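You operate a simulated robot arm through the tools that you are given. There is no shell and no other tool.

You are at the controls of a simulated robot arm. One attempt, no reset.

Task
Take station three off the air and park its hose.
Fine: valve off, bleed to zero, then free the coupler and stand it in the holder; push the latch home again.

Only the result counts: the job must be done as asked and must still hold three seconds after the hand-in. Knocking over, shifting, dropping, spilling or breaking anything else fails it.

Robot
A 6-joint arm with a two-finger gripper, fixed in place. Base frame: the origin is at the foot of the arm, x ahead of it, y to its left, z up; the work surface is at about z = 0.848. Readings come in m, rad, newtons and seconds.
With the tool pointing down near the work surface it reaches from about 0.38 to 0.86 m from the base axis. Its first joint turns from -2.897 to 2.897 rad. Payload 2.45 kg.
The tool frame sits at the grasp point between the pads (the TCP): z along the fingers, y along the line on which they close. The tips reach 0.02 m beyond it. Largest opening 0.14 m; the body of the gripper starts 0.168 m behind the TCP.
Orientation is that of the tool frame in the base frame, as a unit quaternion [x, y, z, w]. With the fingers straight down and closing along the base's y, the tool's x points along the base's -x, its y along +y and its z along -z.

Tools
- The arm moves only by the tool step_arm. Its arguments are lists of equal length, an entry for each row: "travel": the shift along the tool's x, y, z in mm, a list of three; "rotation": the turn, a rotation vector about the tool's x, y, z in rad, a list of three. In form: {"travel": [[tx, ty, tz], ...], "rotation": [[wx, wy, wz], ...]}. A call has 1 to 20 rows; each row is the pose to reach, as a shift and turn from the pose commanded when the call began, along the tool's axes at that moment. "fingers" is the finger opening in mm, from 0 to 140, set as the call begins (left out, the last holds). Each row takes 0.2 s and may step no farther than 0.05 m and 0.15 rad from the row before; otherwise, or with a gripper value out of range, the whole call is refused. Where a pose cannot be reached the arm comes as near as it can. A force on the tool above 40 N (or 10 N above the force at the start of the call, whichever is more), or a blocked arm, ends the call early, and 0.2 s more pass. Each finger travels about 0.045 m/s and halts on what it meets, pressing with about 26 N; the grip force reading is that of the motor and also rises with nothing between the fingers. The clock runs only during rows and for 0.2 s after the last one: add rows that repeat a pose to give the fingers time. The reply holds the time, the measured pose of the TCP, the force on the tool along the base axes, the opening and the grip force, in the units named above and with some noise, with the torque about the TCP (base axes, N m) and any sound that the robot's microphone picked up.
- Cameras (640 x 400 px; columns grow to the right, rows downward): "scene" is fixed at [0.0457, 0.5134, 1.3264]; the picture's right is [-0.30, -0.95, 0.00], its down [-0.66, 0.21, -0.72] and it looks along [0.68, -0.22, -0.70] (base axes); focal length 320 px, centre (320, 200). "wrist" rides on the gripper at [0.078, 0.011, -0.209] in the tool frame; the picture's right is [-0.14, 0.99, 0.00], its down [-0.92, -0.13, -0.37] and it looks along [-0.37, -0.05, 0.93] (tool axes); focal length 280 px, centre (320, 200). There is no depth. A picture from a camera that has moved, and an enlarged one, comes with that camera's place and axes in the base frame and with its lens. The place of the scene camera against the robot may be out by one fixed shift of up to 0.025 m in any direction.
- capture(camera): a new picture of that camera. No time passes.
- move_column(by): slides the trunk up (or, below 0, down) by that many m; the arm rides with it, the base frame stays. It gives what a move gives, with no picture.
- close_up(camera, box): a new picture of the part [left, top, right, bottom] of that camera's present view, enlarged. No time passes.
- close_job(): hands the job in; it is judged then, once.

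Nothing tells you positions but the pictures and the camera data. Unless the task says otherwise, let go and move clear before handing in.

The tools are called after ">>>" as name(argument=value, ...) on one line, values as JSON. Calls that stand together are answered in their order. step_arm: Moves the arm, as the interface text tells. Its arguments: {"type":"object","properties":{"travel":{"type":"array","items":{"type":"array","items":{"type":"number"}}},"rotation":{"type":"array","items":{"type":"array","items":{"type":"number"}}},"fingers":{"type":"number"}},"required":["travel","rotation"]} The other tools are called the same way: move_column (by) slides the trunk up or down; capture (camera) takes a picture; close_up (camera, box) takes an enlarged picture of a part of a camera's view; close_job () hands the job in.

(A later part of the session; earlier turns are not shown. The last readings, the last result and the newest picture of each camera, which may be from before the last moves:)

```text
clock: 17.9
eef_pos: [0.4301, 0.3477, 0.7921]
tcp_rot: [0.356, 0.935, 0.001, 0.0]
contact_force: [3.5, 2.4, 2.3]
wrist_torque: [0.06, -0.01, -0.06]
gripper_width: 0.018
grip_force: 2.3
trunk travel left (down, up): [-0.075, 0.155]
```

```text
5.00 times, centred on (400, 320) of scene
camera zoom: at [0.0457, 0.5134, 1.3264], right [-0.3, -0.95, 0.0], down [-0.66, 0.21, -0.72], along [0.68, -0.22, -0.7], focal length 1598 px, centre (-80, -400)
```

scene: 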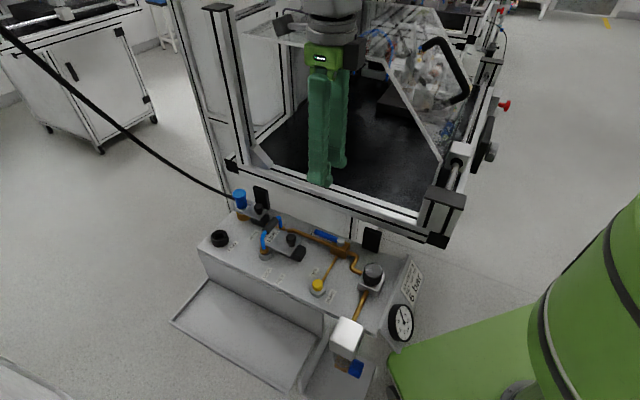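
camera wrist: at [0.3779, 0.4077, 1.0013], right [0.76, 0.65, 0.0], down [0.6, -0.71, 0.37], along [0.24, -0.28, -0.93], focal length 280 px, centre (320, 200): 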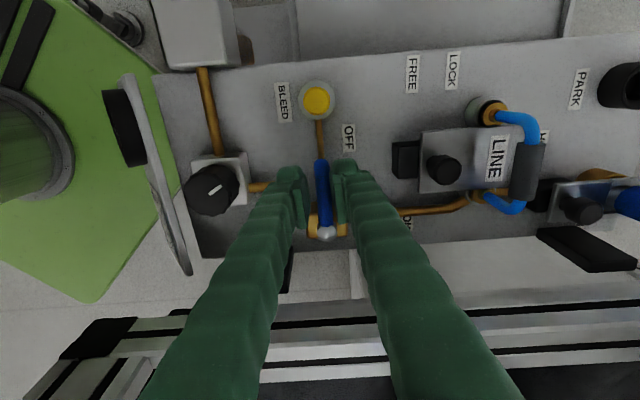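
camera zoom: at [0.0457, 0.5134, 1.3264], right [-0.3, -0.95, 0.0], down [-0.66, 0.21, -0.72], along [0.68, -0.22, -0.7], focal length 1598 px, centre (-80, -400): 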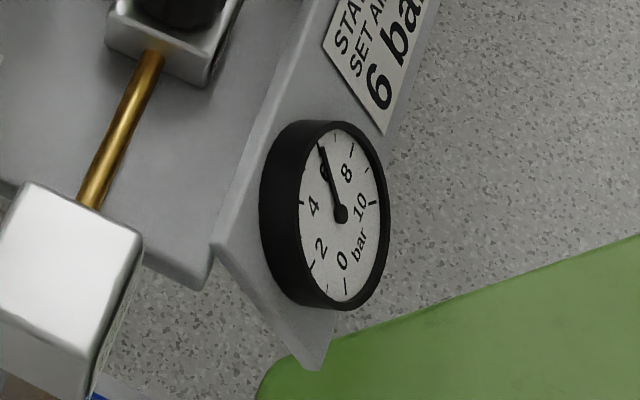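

The handle now points to OFF, parallel to the bleed line, and the gauge still shows 6 bar. I'll open slightly, rise and check the handle's angle.

>>> step_arm(travel=[[0, 0, 0], [0, 0, 0], [0, 0, -20], [0, 0, -60], [0, 0, -90], [0, 0, -90]], rotation=[[0, 0, 0], [0, 0, 0], [0, 0, 0], [0, 0, 0], [0, 0, 0], [0, 0, 0]], fingers=36)

>>> capture(camera="wrist")

>>> close_up(camera="wrist", box=[220, 80, 420, 205])

>>> close_up(camera="scene", box=[270, 210, 430, 310])

```text
clock: 19.2
eef_pos: [0.4288, 0.3471, 0.8818]
tcp_rot: [0.356, 0.934, 0.001, 0.001]
contact_force: [-1.0, -0.2, 0.2]
wrist_torque: [-0.01, 0.01, 0.02]
gripper_width: 0.0362
grip_force: 0.1
trunk travel left (down, up): [-0.075, 0.155]
```

```text
taken
camera wrist: at [0.3778, 0.4073, 1.0905], right [0.76, 0.65, 0.0], down [0.6, -0.71, 0.37], along [0.24, -0.28, -0.93], focal length 280 px, centre (320, 200)
```

wrist: 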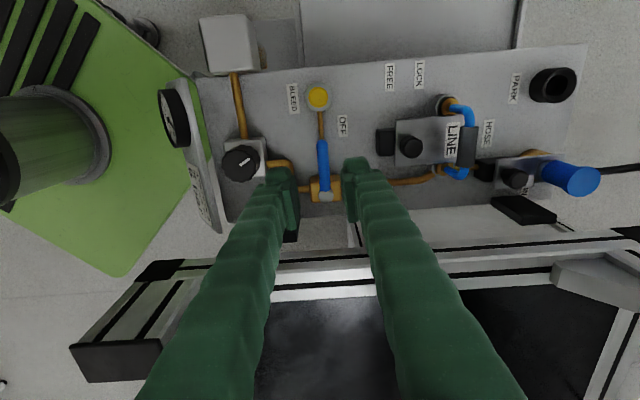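

```text
3.20 times, centred on (320, 142) of wrist
camera zoom: at [0.3778, 0.4073, 1.0905], right [0.76, 0.65, 0.0], down [0.6, -0.71, 0.37], along [0.24, -0.28, -0.93], focal length 897 px, centre (320, 384)
```

zoom: 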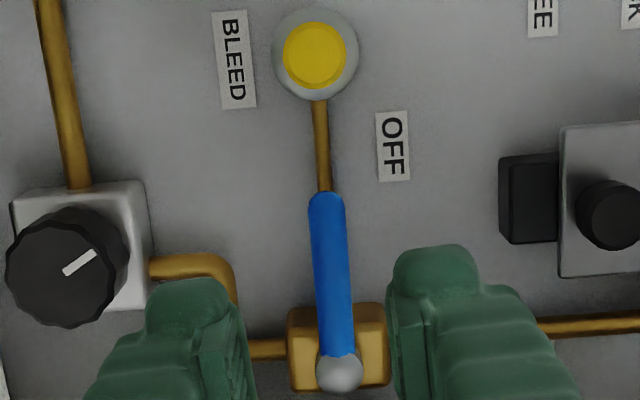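

```text
4.00 times, centred on (350, 260) of scene
camera zoom: at [0.0457, 0.5134, 1.3264], right [-0.3, -0.95, 0.0], down [-0.66, 0.21, -0.72], along [0.68, -0.22, -0.7], focal length 1279 px, centre (200, -40)
```

zoom: 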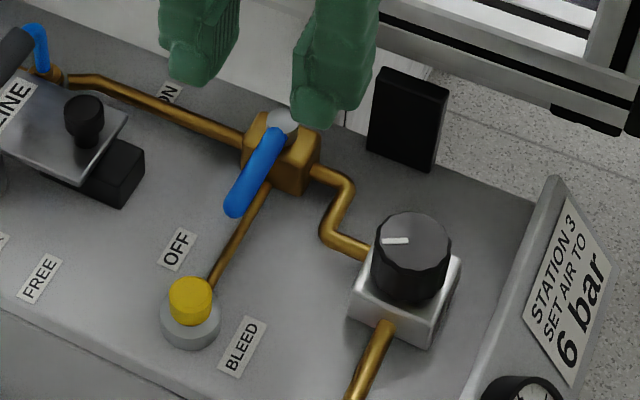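

The handle sits at 135°, an exact quarter turn. Next I'll close the fingers and move above the bleed button at (0.3835, 0.3975), stopping about 12 mm short of touching it.

>>> step_arm(travel=[[34, 4, 0], [67.3, 7.5, 0], [67.3, 7.5, 40], [67.3, 7.5, 80], [67.3, 7.5, 92], [67.3, 7.5, 92]], rotation=[[0, 0, 0], [0, 0, 0], [0, 0, 0], [0, 0, 0], [0, 0, 0], [0, 0, 0]], fingers=0)

>>> capture(camera="wrist")

>>> close_up(camera="scene", box=[270, 210, 430, 310])

```text
clock: 20.6
eef_pos: [0.3833, 0.3987, 0.7888]
tcp_rot: [0.357, 0.934, 0.0, 0.001]
contact_force: [-0.4, 0.1, 0.2]
wrist_torque: [-0.04, 0.04, -0.03]
gripper_width: 0.0
grip_force: 26.3
trunk travel left (down, up): [-0.075, 0.155]
```

```text
taken
camera wrist: at [0.3328, 0.4576, 0.9982], right [0.76, 0.65, 0.0], down [0.6, -0.71, 0.37], along [0.24, -0.28, -0.93], focal length 280 px, centre (320, 200)
```

wrist: 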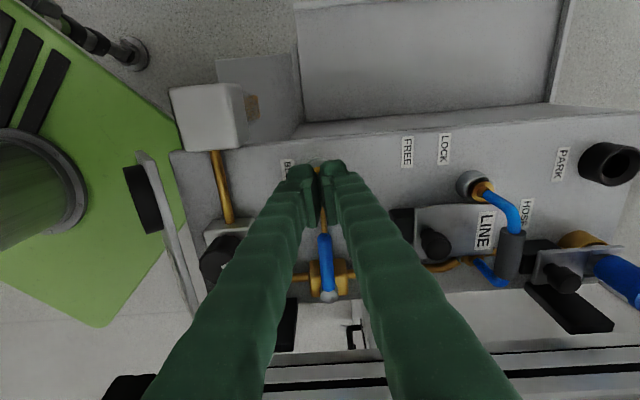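

```text
4.00 times, centred on (350, 260) of scene
camera zoom: at [0.0457, 0.5134, 1.3264], right [-0.3, -0.95, 0.0], down [-0.66, 0.21, -0.72], along [0.68, -0.22, -0.7], focal length 1279 px, centre (200, -40)
```

zoom: 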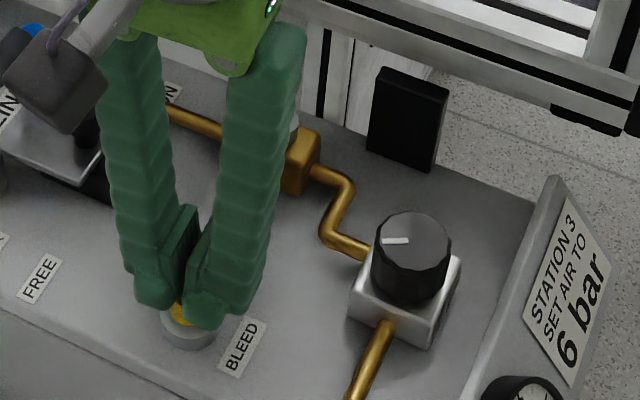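

The fingertips are centred over the yellow button. I'll press down slowly and hold.

>>> step_arm(travel=[[0, 0, 6], [0, 0, 9], [0, 0, 11], [0, 0, 13], [0, 0, 14], [0, 0, 15], [0, 0, 15], [0, 0, 15]], rotation=[[0, 0, 0], [0, 0, 0], [0, 0, 0], [0, 0, 0], [0, 0, 0], [0, 0, 0], [0, 0, 0], [0, 0, 0]])

>>> close_up(camera="scene", box=[360, 280, 440, 360])

>>> close_up(camera="scene", box=[270, 230, 370, 310])

```text
clock: 22.4
eef_pos: [0.3844, 0.3992, 0.7742]
tcp_rot: [0.357, 0.934, 0.0, 0.001]
contact_force: [-2.0, -0.3, 18.4]
wrist_torque: [0.04, 0.08, 0.03]
gripper_width: 0.006
grip_force: 29.1
trunk travel left (down, up): [-0.075, 0.155]
```

```text
5.00 times, centred on (400, 320) of scene
camera zoom: at [0.0457, 0.5134, 1.3264], right [-0.3, -0.95, 0.0], down [-0.66, 0.21, -0.72], along [0.68, -0.22, -0.7], focal length 1598 px, centre (-80, -400)
```

zoom: 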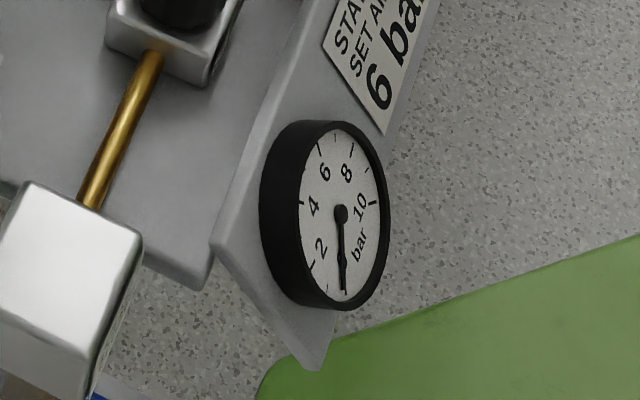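

```text
5.00 times, centred on (320, 270) of scene
camera zoom: at [0.0457, 0.5134, 1.3264], right [-0.3, -0.95, 0.0], down [-0.66, 0.21, -0.72], along [0.68, -0.22, -0.7], focal length 1598 px, centre (320, -150)
```

zoom: 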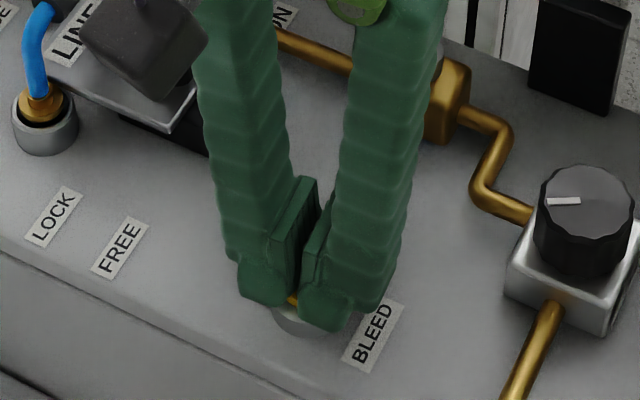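

The gauge has dropped to zero. I'll hold for another second to be sure and then lift off.

>>> step_arm(travel=[[0, 0, 0], [0, 0, 0], [0, 0, 0], [0, 0, 0], [0, 0, 0]], rotation=[[0, 0, 0], [0, 0, 0], [0, 0, 0], [0, 0, 0], [0, 0, 0]])

>>> step_arm(travel=[[0, 0, -20], [0, 0, -60], [0, 0, -100], [0, 0, -140], [0, 0, -140]], rotation=[[0, 0, 0], [0, 0, 0], [0, 0, 0], [0, 0, 0], [0, 0, 0]])

>>> close_up(camera="scene", box=[360, 280, 440, 360])

>>> close_up(camera="scene", box=[190, 170, 350, 270])

>>> close_up(camera="wrist", box=[360, 80, 560, 205])

```text
clock: 23.6
eef_pos: [0.3846, 0.4002, 0.7762]
tcp_rot: [0.358, 0.934, 0.001, 0.001]
contact_force: [-0.1, 3.3, 19.0]
wrist_torque: [0.08, 0.05, -0.01]
gripper_width: 0.0059
grip_force: 29.8
trunk travel left (down, up): [-0.075, 0.155]
```

```text
clock: 24.9
eef_pos: [0.3822, 0.3994, 0.9152]
tcp_rot: [0.357, 0.934, 0.0, 0.001]
contact_force: [-0.1, -0.4, 0.1]
wrist_torque: [0.02, -0.03, 0.01]
gripper_width: 0.0002
grip_force: 29.4
trunk travel left (down, up): [-0.075, 0.155]
```

```text
5.00 times, centred on (400, 320) of scene
camera zoom: at [0.0457, 0.5134, 1.3264], right [-0.3, -0.95, 0.0], down [-0.66, 0.21, -0.72], along [0.68, -0.22, -0.7], focal length 1598 px, centre (-80, -400)
```

zoom: 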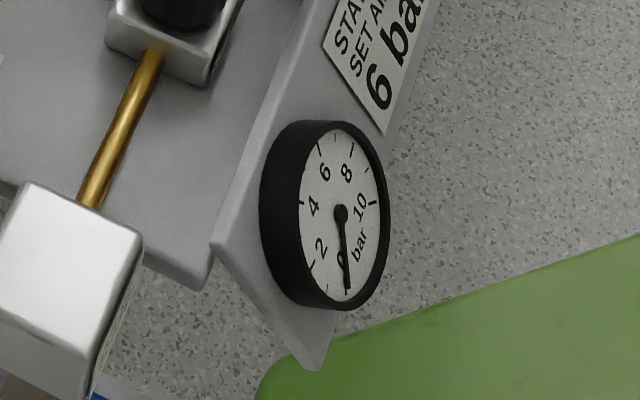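

```text
4.00 times, centred on (270, 220) of scene
camera zoom: at [0.0457, 0.5134, 1.3264], right [-0.3, -0.95, 0.0], down [-0.66, 0.21, -0.72], along [0.68, -0.22, -0.7], focal length 1279 px, centre (520, 120)
```

zoom: 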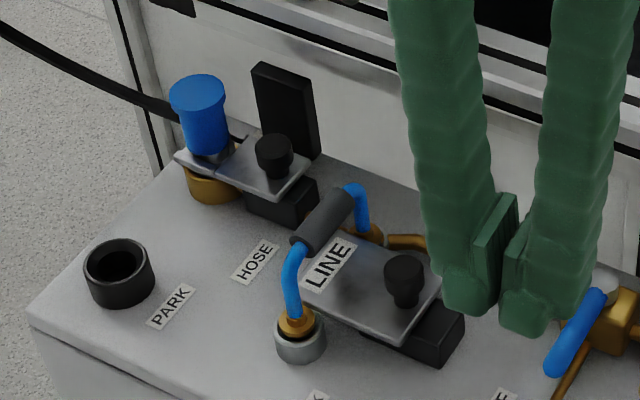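

```text
3.20 times, centred on (460, 142) of wrist
camera zoom: at [0.3313, 0.4583, 1.1243], right [0.76, 0.65, 0.0], down [0.6, -0.71, 0.37], along [0.24, -0.28, -0.93], focal length 897 px, centre (-128, 384)
```

zoom: 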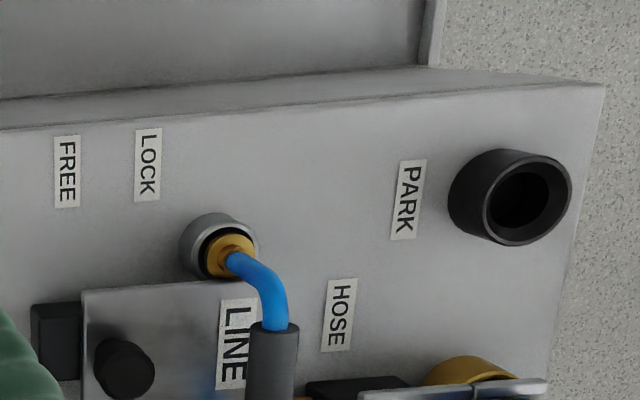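

Pressure is at zero and the valve is off. Next is the hose latch, so I'll move over that end with open jaws and take close pictures.

>>> step_arm(travel=[[-1, 0, -40], [-1, 45, -55], [-2, 91, -55], [-3, 137, -55], [-4, 182, -55], [-4.6, 228, -55], [-4.6, 228, -55]], rotation=[[0, 0, 0], [0, 0, 0.02], [0, 0, 0.04], [0, 0, 0.058], [0, 0, 0.058], [0, 0, 0.058], [0, 0, 0.058]], fingers=140)

>>> capture(camera="wrist")

>>> close_up(camera="wrist", box=[220, 80, 420, 205])

>>> close_up(camera="wrist", box=[240, 140, 400, 240])

```text
clock: 26.4
eef_pos: [0.5397, 0.5652, 0.9688]
tcp_rot: [0.384, 0.923, 0.0, 0.001]
contact_force: [0.1, 0.4, -0.5]
wrist_torque: [-0.01, 0.02, 0.01]
gripper_width: 0.1401
grip_force: 0.1
trunk travel left (down, up): [-0.075, 0.155]
```

```text
taken
camera wrist: at [0.4912, 0.6274, 1.1789], right [0.8, 0.6, 0.0], down [0.56, -0.74, 0.37], along [0.22, -0.29, -0.93], focal length 280 px, centre (320, 200)
```

wrist: 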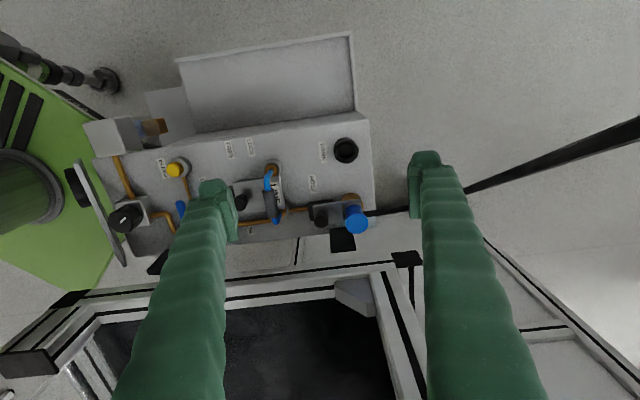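

```text
3.20 times, centred on (320, 142) of wrist
camera zoom: at [0.4912, 0.6274, 1.1789], right [0.8, 0.6, 0.0], down [0.56, -0.74, 0.37], along [0.22, -0.29, -0.93], focal length 897 px, centre (320, 384)
```

zoom: 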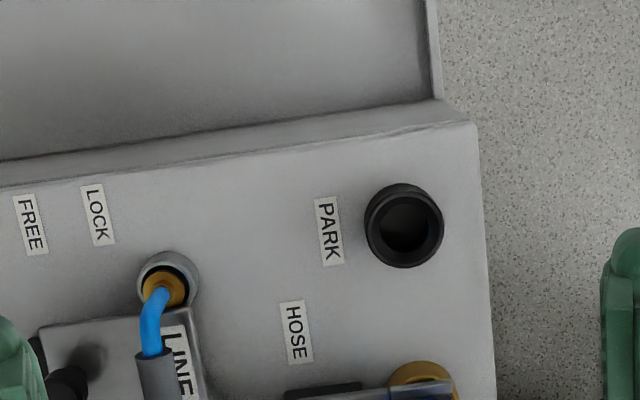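

```text
4.00 times, centred on (320, 190) of wrist
camera zoom: at [0.4912, 0.6274, 1.1789], right [0.8, 0.6, 0.0], down [0.56, -0.74, 0.37], along [0.22, -0.29, -0.93], focal length 1122 px, centre (320, 240)
```

zoom: 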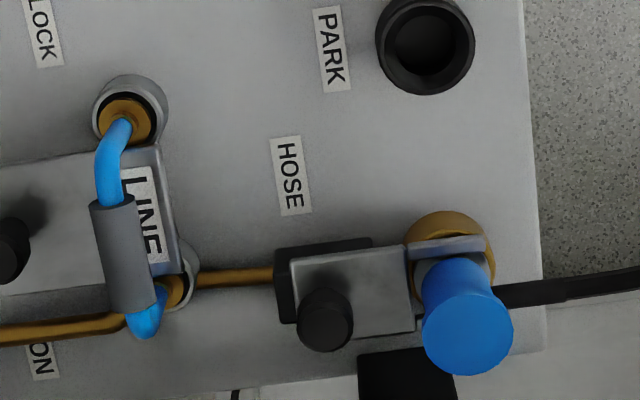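

The hose latch knob is at e1 = 0.7665, n = -0.093 with its top at z ≈ 0.79. Its fork grips the coupler neck, and the coupler is centred at e1 = 0.819 with its top at z ≈ 0.817. I'll hover over the knob with narrowed jaws, one finger to pass between knob and coupler.

>>> step_arm(travel=[[-28, -4, 0], [-56, -8, 0], [-84, -12, 20], [-111, -15, 50], [-111, -15, 75], [-111, -15, 99], [-111, -15, 99]], rotation=[[0, 0, 0], [0, 0, 0], [0, 0, 0], [0, 0, 0], [0, 0, 0], [0, 0, 0], [0, 0, 0]], fingers=32)

>>> capture(camera="wrist")

>>> close_up(camera="wrist", box=[240, 100, 400, 200])

>>> close_up(camera="scene", box=[190, 150, 350, 250])

```text
clock: 28.1
eef_pos: [0.6062, 0.4745, 0.87]
tcp_rot: [0.384, 0.923, 0.0, 0.001]
contact_force: [0.5, 0.0, 0.4]
wrist_torque: [-0.02, 0.03, 0.0]
gripper_width: 0.0322
grip_force: 0.0
trunk travel left (down, up): [-0.075, 0.155]
```

```text
taken
camera wrist: at [0.5587, 0.5373, 1.0801], right [0.8, 0.6, 0.0], down [0.56, -0.74, 0.37], along [0.22, -0.29, -0.93], focal length 280 px, centre (320, 200)
```

wrist: 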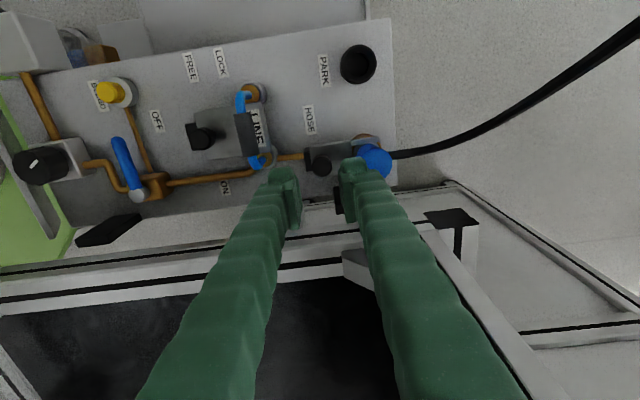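

```text
4.00 times, centred on (320, 150) of wrist
camera zoom: at [0.5587, 0.5373, 1.0801], right [0.8, 0.6, 0.0], down [0.56, -0.74, 0.37], along [0.22, -0.29, -0.93], focal length 1122 px, centre (320, 400)
```

zoom: 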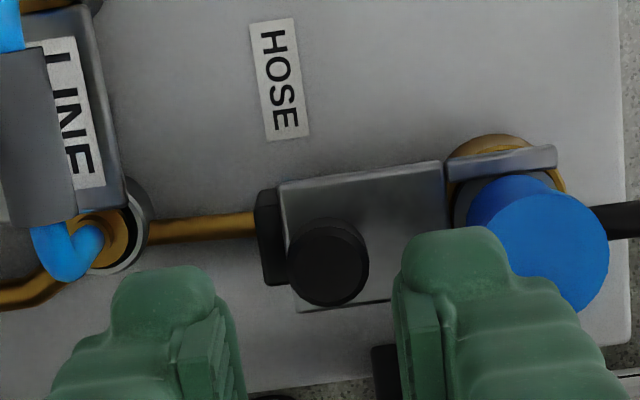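

```text
4.00 times, centred on (270, 200) of scene
camera zoom: at [0.0457, 0.5134, 1.3264], right [-0.3, -0.95, 0.0], down [-0.66, 0.21, -0.72], along [0.68, -0.22, -0.7], focal length 1279 px, centre (520, 200)
```

zoom: 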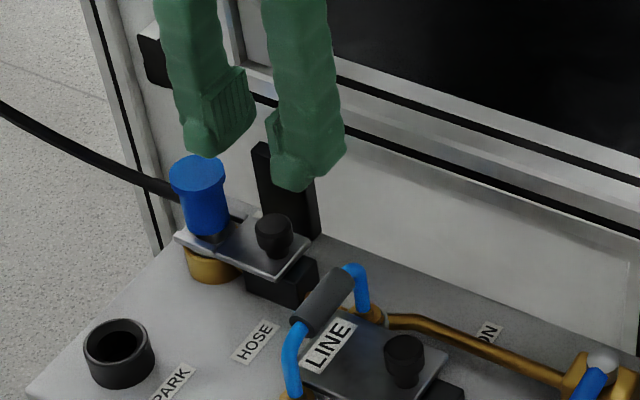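

The knob is confirmed at e1 = 0.766 and the coupler cap's near edge at 0.805, leaving about 8 mm beside the finger. I'll descend over the knob.

>>> step_arm(travel=[[0, 2, 20], [0, 2, 40], [0, 2, 60], [0, 2, 75], [0, 2, 75]], rotation=[[0, 0, 0], [0, 0, 0], [0, 0, 0], [0, 0, 0], [0, 0, 0]])

>>> close_up(camera="wrist", box=[240, 100, 400, 200])

>>> close_up(camera="scene", box=[190, 150, 350, 250])

```text
clock: 28.8
eef_pos: [0.6141, 0.4829, 0.8275]
tcp_rot: [0.383, 0.924, 0.008, 0.004]
contact_force: [-2.7, -2.9, 22.0]
wrist_torque: [0.49, -0.26, 0.08]
gripper_width: 0.0299
grip_force: 0.1
trunk travel left (down, up): [-0.075, 0.155]
stopped in row 3: the force on the tool passed its limit at 50 N (the readings are from after the stop); the commanded pose is now the measured one
```

```text
4.00 times, centred on (320, 150) of wrist
camera zoom: at [0.5632, 0.5429, 1.0374], right [0.8, 0.6, 0.02], down [0.55, -0.75, 0.37], along [0.23, -0.28, -0.93], focal length 1122 px, centre (320, 400)
```

zoom: 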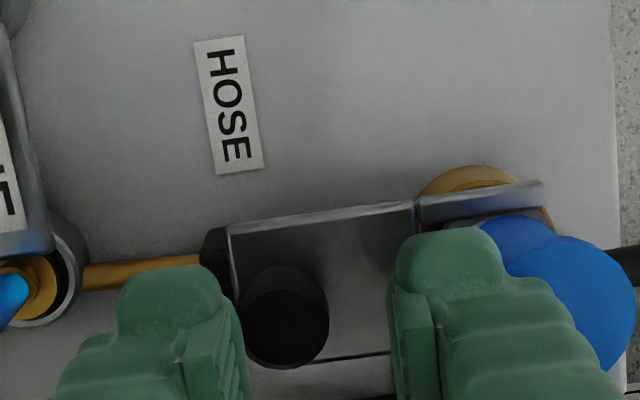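

```text
4.00 times, centred on (270, 200) of scene
camera zoom: at [0.0457, 0.5134, 1.3264], right [-0.3, -0.95, 0.0], down [-0.66, 0.21, -0.72], along [0.68, -0.22, -0.7], focal length 1279 px, centre (520, 200)
```

zoom: 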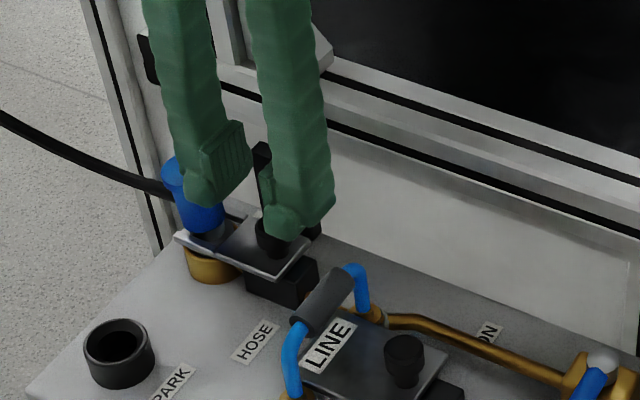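

The right finger appears to have landed on the coupler cap's rim, since the fingers are thicker at the back than I allowed for. I'll back straight up and check that nothing has shifted.

>>> step_arm(travel=[[0, 0, -10], [0, -4, -30], [0, -9, -50], [0, -9, -50]], rotation=[[0, 0, 0], [0, 0, 0], [0, 0, 0], [0, 0, 0]])

>>> close_up(camera="wrist", box=[240, 100, 400, 200])

>>> close_up(camera="scene", box=[190, 150, 350, 250])

>>> capture(camera="wrist")

```text
clock: 29.8
eef_pos: [0.6055, 0.4734, 0.8732]
tcp_rot: [0.384, 0.923, 0.005, 0.004]
contact_force: [0.6, 0.2, 0.7]
wrist_torque: [0.0, 0.01, -0.01]
gripper_width: 0.0324
grip_force: 0.0
trunk travel left (down, up): [-0.075, 0.155]
```

```text
4.00 times, centred on (320, 150) of wrist
camera zoom: at [0.5559, 0.5351, 1.0835], right [0.8, 0.6, 0.01], down [0.56, -0.74, 0.37], along [0.23, -0.29, -0.93], focal length 1122 px, centre (320, 400)
```

zoom: 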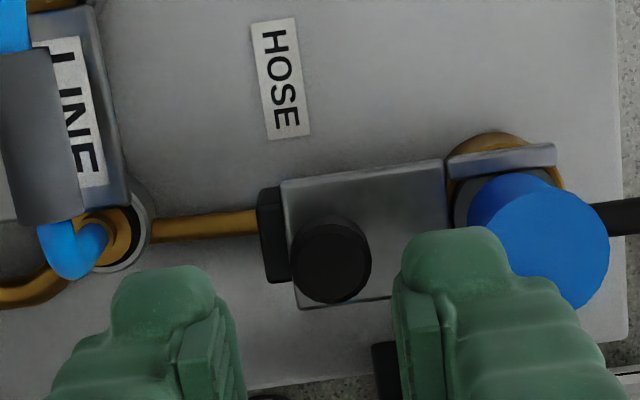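

```text
4.00 times, centred on (270, 200) of scene
camera zoom: at [0.0457, 0.5134, 1.3264], right [-0.3, -0.95, 0.0], down [-0.66, 0.21, -0.72], along [0.68, -0.22, -0.7], focal length 1279 px, centre (520, 200)
```

zoom: 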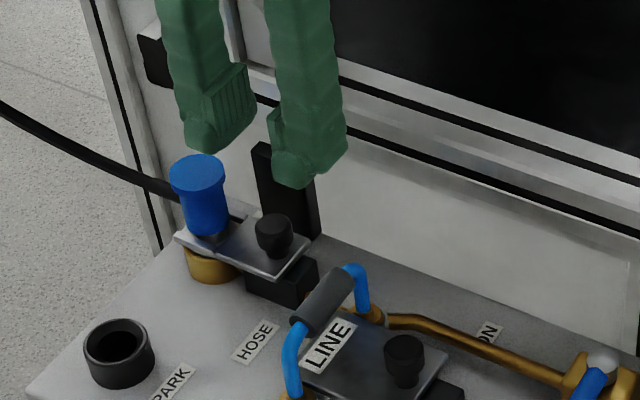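

```text
taken
camera wrist: at [0.5559, 0.5351, 1.0835], right [0.8, 0.6, 0.01], down [0.56, -0.74, 0.37], along [0.23, -0.29, -0.93], focal length 280 px, centre (320, 200)
```

wrist: 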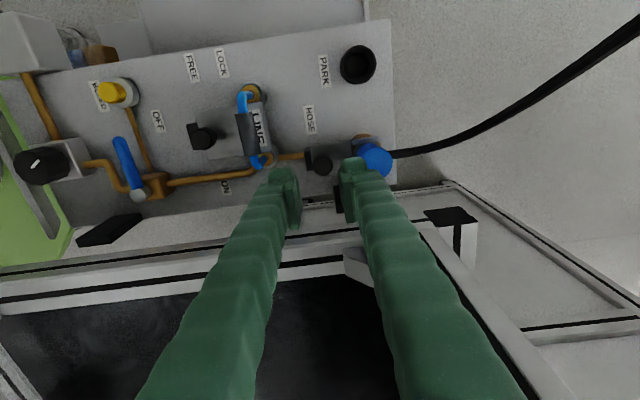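

The coupler and latch look unchanged. Instead I'll grip the knob across the panel, closing along n, so the fingers stay clear of the coupler. First I'll rise and take out the slight tilt, then rotate the other way by 90°.

>>> step_arm(travel=[[0, 0, -30], [0, 0, -80], [0, 0, -80]], rotation=[[0.012, 0.004, -0.003], [0.012, 0.004, -0.003], [0.012, 0.004, -0.003]])

>>> step_arm(travel=[[0, 0, 0], [0, 0, 0], [0, 0, 0], [0, 0, 0], [0, 0, 0], [0, 0, 0], [0, 0, 0], [0, 0, 0], [0, 0, 0], [0, 0, 0], [0, 0, 0], [0, 0, 0]], rotation=[[0, 0, -0.143], [0, 0, -0.286], [0, 0, -0.428], [0, 0, -0.571], [0, 0, -0.714], [0, 0, -0.857], [0, 0, -1.0], [0, 0, -1.142], [0, 0, -1.285], [0, 0, -1.428], [0, 0, -1.571], [0, 0, -1.571]])

>>> capture(camera="wrist")

>>> close_up(camera="wrist", box=[240, 80, 400, 180])

>>> capture(camera="scene")

```text
clock: 30.6
eef_pos: [0.6049, 0.4722, 0.9537]
tcp_rot: [0.381, 0.924, 0.0, -0.001]
contact_force: [0.6, -0.9, 0.4]
wrist_torque: [-0.01, -0.03, 0.04]
gripper_width: 0.0323
grip_force: 0.1
trunk travel left (down, up): [-0.075, 0.155]
```

```text
clock: 33.2
eef_pos: [0.6041, 0.4739, 0.9551]
tcp_rot: [-0.384, 0.923, 0.001, -0.001]
contact_force: [0.2, -0.2, 0.1]
wrist_torque: [0.02, 0.01, -0.01]
gripper_width: 0.0323
grip_force: 0.2
trunk travel left (down, up): [-0.075, 0.155]
```

```text
taken
camera wrist: at [0.5418, 0.4252, 1.1639], right [-0.61, 0.8, 0.0], down [0.74, 0.56, 0.37], along [0.29, 0.22, -0.93], focal length 280 px, centre (320, 200)
```

wrist: 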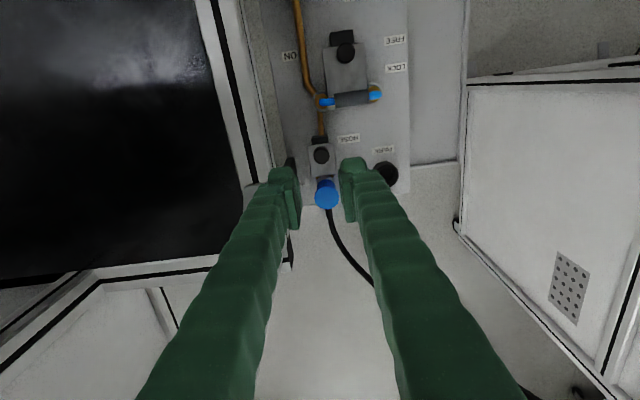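

```text
4.00 times, centred on (320, 130) of wrist
camera zoom: at [0.5418, 0.4252, 1.1639], right [-0.61, 0.8, 0.0], down [0.74, 0.56, 0.37], along [0.29, 0.22, -0.93], focal length 1122 px, centre (320, 480)
```

zoom: 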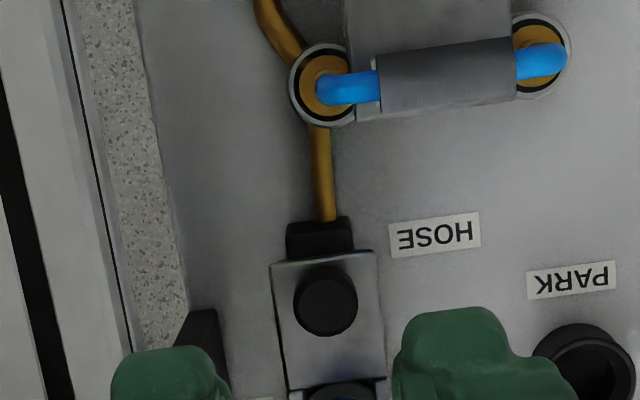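

```text
taken
```

scene: 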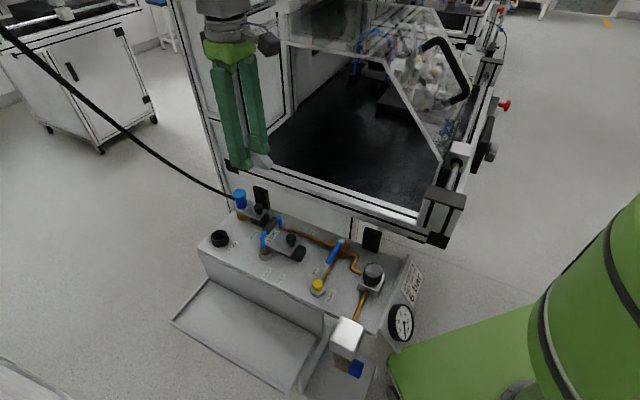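

The knob is at e1 ≈ 0.768, n = -0.0925, clearly between the finger positions. I'll set the opening to 28 mm and descend partway for a check.

>>> step_arm(travel=[[-3, 1, 30], [-3, 1, 60], [-3, 1, 90], [-3, 1, 115], [-3, 1, 115]], rotation=[[0, 0, 0], [0, 0, 0], [0, 0, 0], [0, 0, 0], [0, 0, 0]], fingers=28)

>>> close_up(camera="wrist", box=[240, 100, 400, 200])

>>> close_up(camera="scene", box=[190, 150, 350, 250])

```text
clock: 34.4
eef_pos: [0.6061, 0.4768, 0.8385]
tcp_rot: [-0.383, 0.924, 0.001, -0.001]
contact_force: [0.5, 0.8, 0.0]
wrist_torque: [0.01, 0.02, -0.03]
gripper_width: 0.0281
grip_force: 0.0
trunk travel left (down, up): [-0.075, 0.155]
```

```text
4.00 times, centred on (320, 150) of wrist
camera zoom: at [0.5437, 0.4285, 1.0483], right [-0.6, 0.8, 0.0], down [0.74, 0.56, 0.37], along [0.29, 0.22, -0.93], focal length 1122 px, centre (320, 400)
```

zoom: 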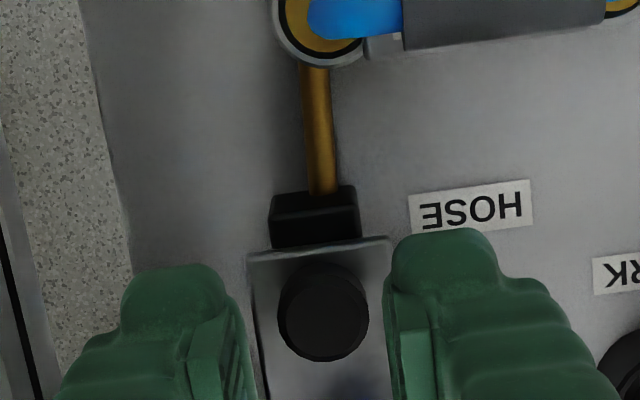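

```text
4.00 times, centred on (270, 200) of scene
camera zoom: at [0.0457, 0.5134, 1.3264], right [-0.3, -0.95, 0.0], down [-0.66, 0.21, -0.72], along [0.68, -0.22, -0.7], focal length 1279 px, centre (520, 200)
```

zoom: 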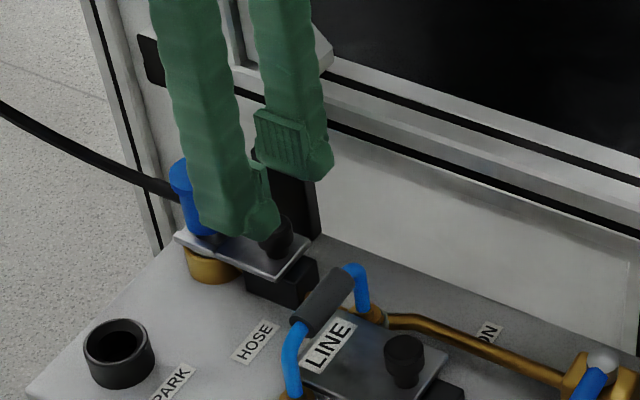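

The knob is centred between the pads. I'll go down the rest in small steps.

>>> step_arm(travel=[[0, 0, 15], [0, 0, 28], [0, 0, 36], [0, 0, 42], [0, 0, 42]], rotation=[[0, 0, 0], [0, 0, 0], [0, 0, 0], [0, 0, 0], [0, 0, 0]])

>>> close_up(camera="wrist", box=[240, 100, 400, 200])

>>> close_up(camera="scene", box=[190, 150, 350, 250])

```text
clock: 35.6
eef_pos: [0.6052, 0.4768, 0.7961]
tcp_rot: [-0.383, 0.924, 0.001, 0.0]
contact_force: [-0.2, -0.4, -1.0]
wrist_torque: [0.01, 0.0, -0.02]
gripper_width: 0.028
grip_force: 0.1
trunk travel left (down, up): [-0.075, 0.155]
```

```text
4.00 times, centred on (320, 150) of wrist
camera zoom: at [0.5433, 0.4285, 1.0063], right [-0.6, 0.8, 0.0], down [0.74, 0.56, 0.37], along [0.29, 0.22, -0.93], focal length 1122 px, centre (320, 400)
```

zoom: 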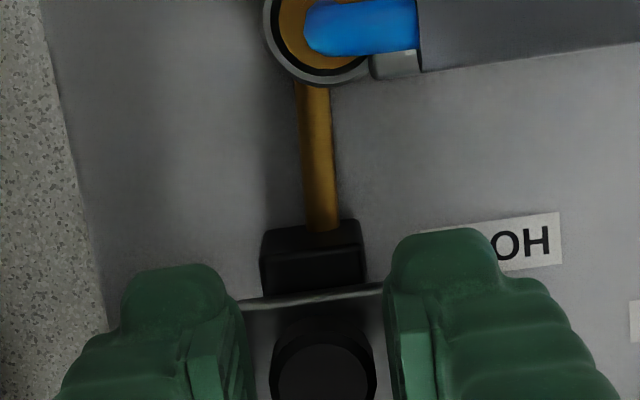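

```text
4.00 times, centred on (270, 200) of scene
camera zoom: at [0.0457, 0.5134, 1.3264], right [-0.3, -0.95, 0.0], down [-0.66, 0.21, -0.72], along [0.68, -0.22, -0.7], focal length 1279 px, centre (520, 200)
```

zoom: 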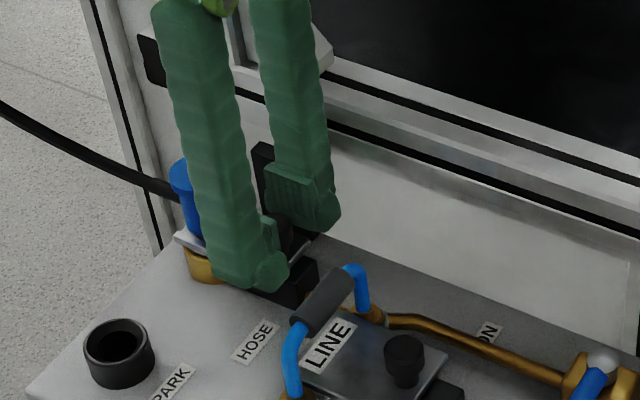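

The knob is between the pads with no contact force. Closing on it now.

>>> step_arm(travel=[[0, 0, 0], [0, 0, 0], [0, 0, 0], [0, 0, 0]], rotation=[[0, 0, 0], [0, 0, 0], [0, 0, 0], [0, 0, 0]], fingers=8)

```text
clock: 36.6
eef_pos: [0.6059, 0.4771, 0.7962]
tcp_rot: [-0.383, 0.924, 0.001, -0.001]
contact_force: [-2.4, 2.4, -1.8]
wrist_torque: [0.06, -0.01, 0.03]
gripper_width: 0.0204
grip_force: 45.2
trunk travel left (down, up): [-0.075, 0.155]
```

The grip holds on the 20 mm knob. I'll slide it away from the coupler, in the FREE direction, in small steps.

>>> step_arm(travel=[[4, 0, 0], [8, 0, 0], [12, 0, 0], [16, 0, 0], [20, 0, 0], [20, 0, 0]], rotation=[[0, 0, 0], [0, 0, 0], [0, 0, 0], [0, 0, 0], [0, 0, 0], [0, 0, 0]])

>>> close_up(camera="scene", box=[190, 150, 350, 250])

>>> close_up(camera="wrist", box=[240, 100, 400, 200])

```text
clock: 38.0
eef_pos: [0.59, 0.4625, 0.7956]
tcp_rot: [-0.384, 0.923, 0.001, -0.001]
contact_force: [-3.1, 2.9, -3.1]
wrist_torque: [0.0, 0.05, 0.04]
gripper_width: 0.0202
grip_force: 45.4
trunk travel left (down, up): [-0.075, 0.155]
```

```text
4.00 times, centred on (270, 200) of scene
camera zoom: at [0.0457, 0.5134, 1.3264], right [-0.3, -0.95, 0.0], down [-0.66, 0.21, -0.72], along [0.68, -0.22, -0.7], focal length 1279 px, centre (520, 200)
```

zoom: 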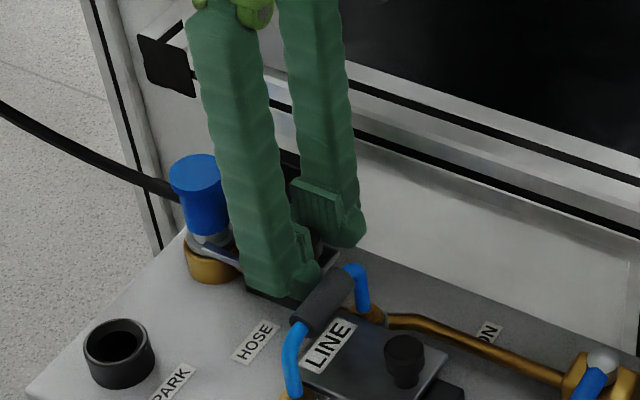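

```text
4.00 times, centred on (320, 150) of wrist
camera zoom: at [0.5284, 0.4142, 1.0062], right [-0.6, 0.8, 0.0], down [0.74, 0.56, 0.37], along [0.29, 0.22, -0.93], focal length 1122 px, centre (320, 400)
```

zoom: 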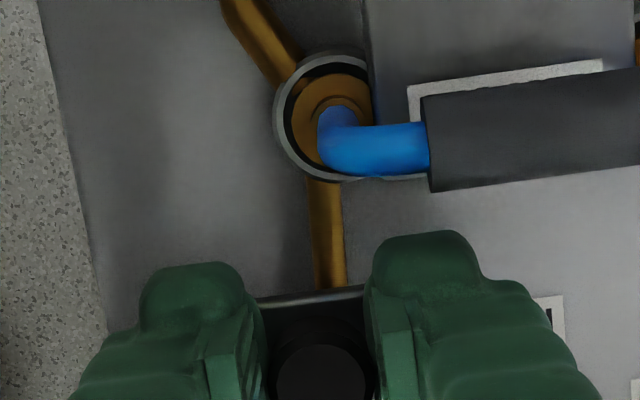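

The latch slid 20 mm with little resistance. I'll look at the fork relative to the coupler neck.

>>> close_up(camera="scene", box=[220, 180, 300, 240])

>>> capture(camera="wrist")

```text
6.67 times, centred on (260, 210) of scene
camera zoom: at [0.0457, 0.5134, 1.3264], right [-0.3, -0.95, 0.0], down [-0.66, 0.21, -0.72], along [0.68, -0.22, -0.7], focal length 2131 px, centre (720, 133)
```

zoom: 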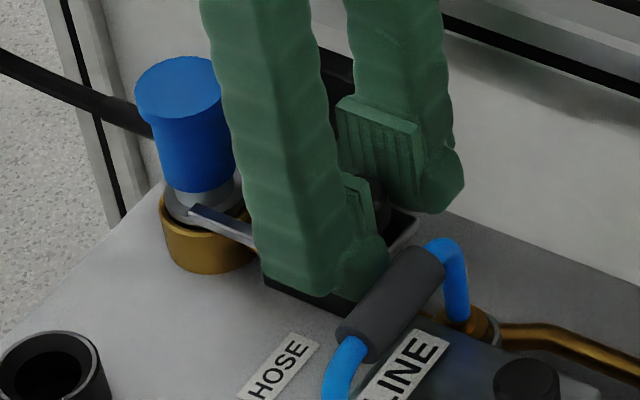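

```text
taken
camera wrist: at [0.5284, 0.4142, 1.0062], right [-0.6, 0.8, 0.0], down [0.74, 0.56, 0.37], along [0.29, 0.22, -0.93], focal length 280 px, centre (320, 200)
```

wrist: 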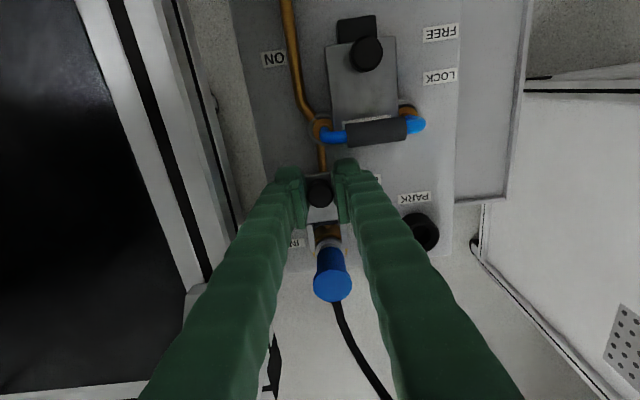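

The fork tips still overlap the neck by a few millimetres, and the finger edge has about 15 mm before the LINE sleeve. I'll slide about 10 mm more.

>>> step_arm(travel=[[3, 0, 0], [6, 0, 0], [8, 0, 0], [10, 0, 0], [10, 0, 0]], rotation=[[0, 0, 0], [0, 0, 0], [0, 0, 0], [0, 0, 0], [0, 0, 0]])

>>> close_up(camera="scene", box=[220, 180, 300, 240])

>>> close_up(camera="wrist", box=[260, 160, 400, 310])

```text
clock: 39.2
eef_pos: [0.5842, 0.4561, 0.7957]
tcp_rot: [-0.384, 0.923, 0.001, -0.001]
contact_force: [-2.9, 2.4, -4.9]
wrist_torque: [0.02, 0.08, 0.04]
gripper_width: 0.0205
grip_force: 45.0
trunk travel left (down, up): [-0.075, 0.155]
```

```text
6.67 times, centred on (260, 210) of scene
camera zoom: at [0.0457, 0.5134, 1.3264], right [-0.3, -0.95, 0.0], down [-0.66, 0.21, -0.72], along [0.68, -0.22, -0.7], focal length 2131 px, centre (720, 133)
```

zoom: 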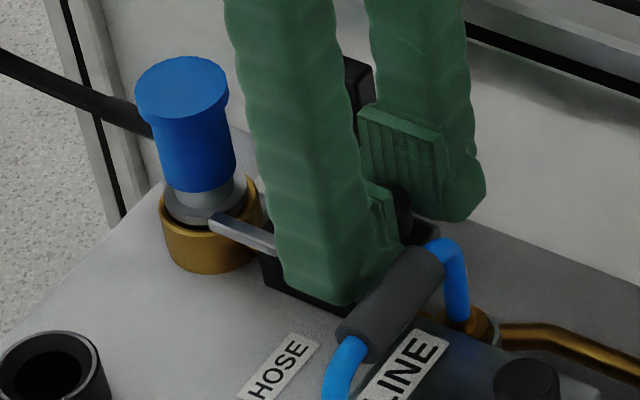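

```text
2.67 times, centred on (330, 235) of wrist
camera zoom: at [0.5218, 0.4075, 1.0062], right [-0.6, 0.8, 0.0], down [0.74, 0.56, 0.37], along [0.29, 0.22, -0.93], focal length 748 px, centre (293, 107)
```

zoom: 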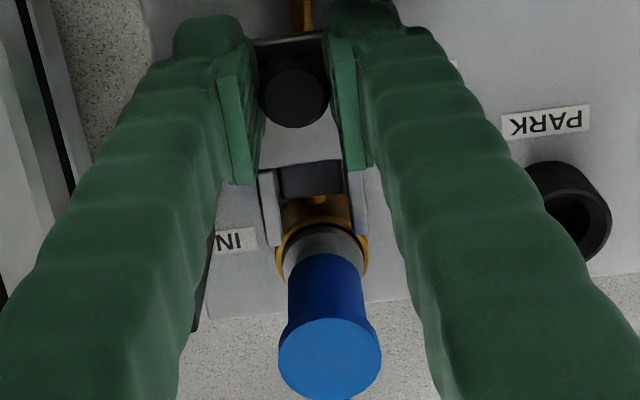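

The fork is almost clear of the coupler's collar. I'll slide a few more millimetres and watch for the stop.

>>> step_arm(travel=[[2, 0, 0], [4, 0, 0], [5, 0, 0], [5, 0, 0]], rotation=[[0, 0, 0], [0, 0, 0], [0, 0, 0], [0, 0, 0]])

>>> close_up(camera="scene", box=[220, 180, 300, 240])

>>> close_up(camera="wrist", box=[260, 160, 400, 310])

```text
clock: 40.2
eef_pos: [0.5831, 0.4537, 0.7971]
tcp_rot: [-0.383, 0.924, 0.001, 0.001]
contact_force: [3.6, 18.6, -9.8]
wrist_torque: [0.5, -0.34, -0.01]
gripper_width: 0.0203
grip_force: 45.1
trunk travel left (down, up): [-0.075, 0.155]
```

```text
6.67 times, centred on (260, 210) of scene
camera zoom: at [0.0457, 0.5134, 1.3264], right [-0.3, -0.95, 0.0], down [-0.66, 0.21, -0.72], along [0.68, -0.22, -0.7], focal length 2131 px, centre (720, 133)
```

zoom: 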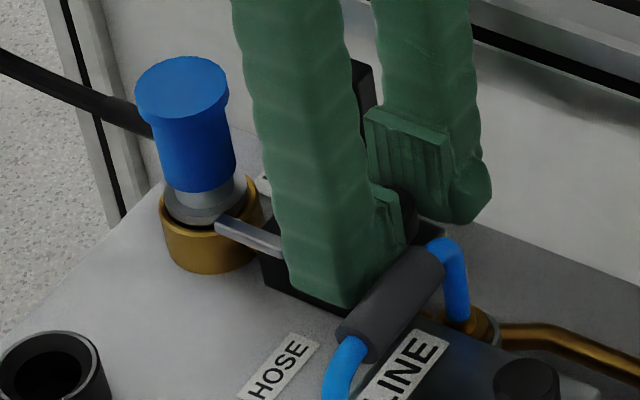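

```text
2.67 times, centred on (330, 235) of wrist
camera zoom: at [0.5195, 0.4052, 1.006], right [-0.6, 0.8, 0.0], down [0.74, 0.56, 0.37], along [0.29, 0.23, -0.93], focal length 748 px, centre (293, 107)
```

zoom: 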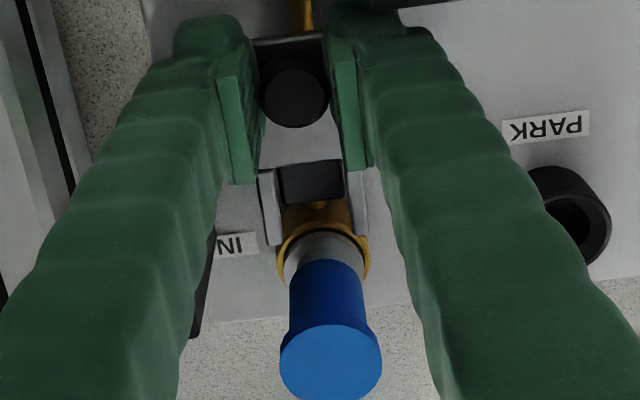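

A 16 N reaction shows the latch is at its free stop, about 32 mm along. I'll ease off, open and rise, then check that it stays there.

>>> step_arm(travel=[[-2, 0, 0], [-2, 0, 0]], rotation=[[0, 0, 0], [0, 0, 0]])

>>> step_arm(travel=[[0, 0, 0], [0, 0, 0], [0, 0, 0], [0, 0, -20], [0, 0, -60], [0, 0, -100], [0, 0, -140], [0, 0, -160], [0, 0, -160]], rotation=[[0, 0, 0], [0, 0, 0], [0, 0, 0], [0, 0, 0], [0, 0, 0], [0, 0, 0], [0, 0, 0], [0, 0, 0], [0, 0, 0]], fingers=28)

>>> close_up(camera="scene", box=[210, 170, 310, 240])

>>> close_up(camera="wrist", box=[260, 100, 400, 210])

>>> capture(camera="wrist")

```text
clock: 40.8
eef_pos: [0.5822, 0.4548, 0.7959]
tcp_rot: [-0.383, 0.924, 0.002, -0.002]
contact_force: [-0.6, 15.4, -5.5]
wrist_torque: [0.17, 0.05, -0.01]
gripper_width: 0.0202
grip_force: 45.6
trunk travel left (down, up): [-0.075, 0.155]
```

```text
clock: 42.8
eef_pos: [0.5826, 0.4538, 0.957]
tcp_rot: [-0.384, 0.923, 0.002, -0.001]
contact_force: [0.4, -1.0, 0.0]
wrist_torque: [-0.03, -0.03, 0.02]
gripper_width: 0.0279
grip_force: 0.0
trunk travel left (down, up): [-0.075, 0.155]
```

```text
5.71 times, centred on (260, 205) of scene
camera zoom: at [0.0457, 0.5134, 1.3264], right [-0.3, -0.95, 0.0], down [-0.66, 0.21, -0.72], along [0.68, -0.22, -0.7], focal length 1827 px, centre (663, 171)
```

zoom: 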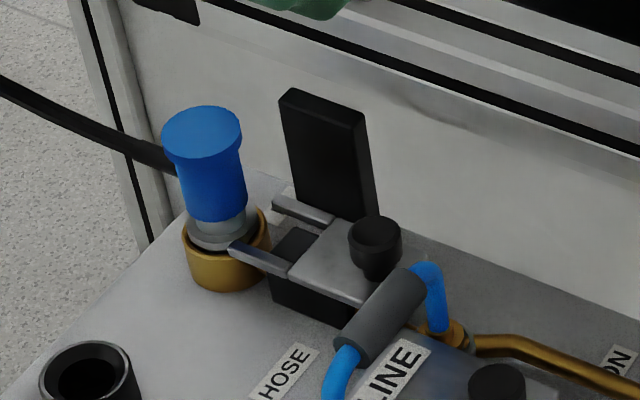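

```text
3.64 times, centred on (330, 155) of wrist
camera zoom: at [0.5199, 0.405, 1.1671], right [-0.6, 0.8, 0.0], down [0.74, 0.56, 0.37], along [0.29, 0.22, -0.93], focal length 1020 px, centre (284, 364)
```

zoom: 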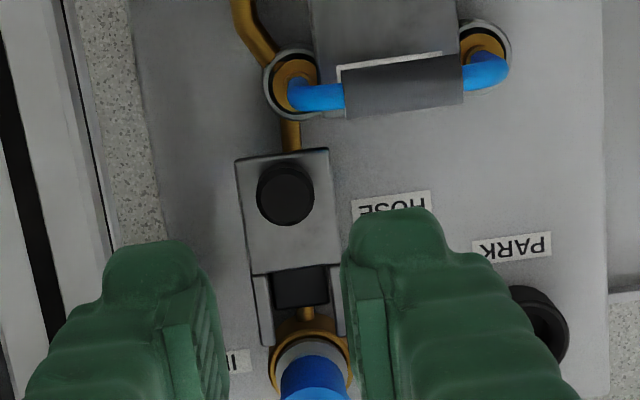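

```text
taken
camera wrist: at [0.5199, 0.405, 1.1671], right [-0.6, 0.8, 0.0], down [0.74, 0.56, 0.37], along [0.29, 0.22, -0.93], focal length 280 px, centre (320, 200)
```

wrist: 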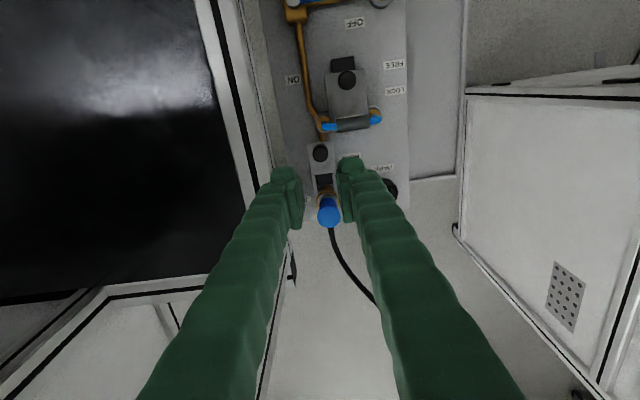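

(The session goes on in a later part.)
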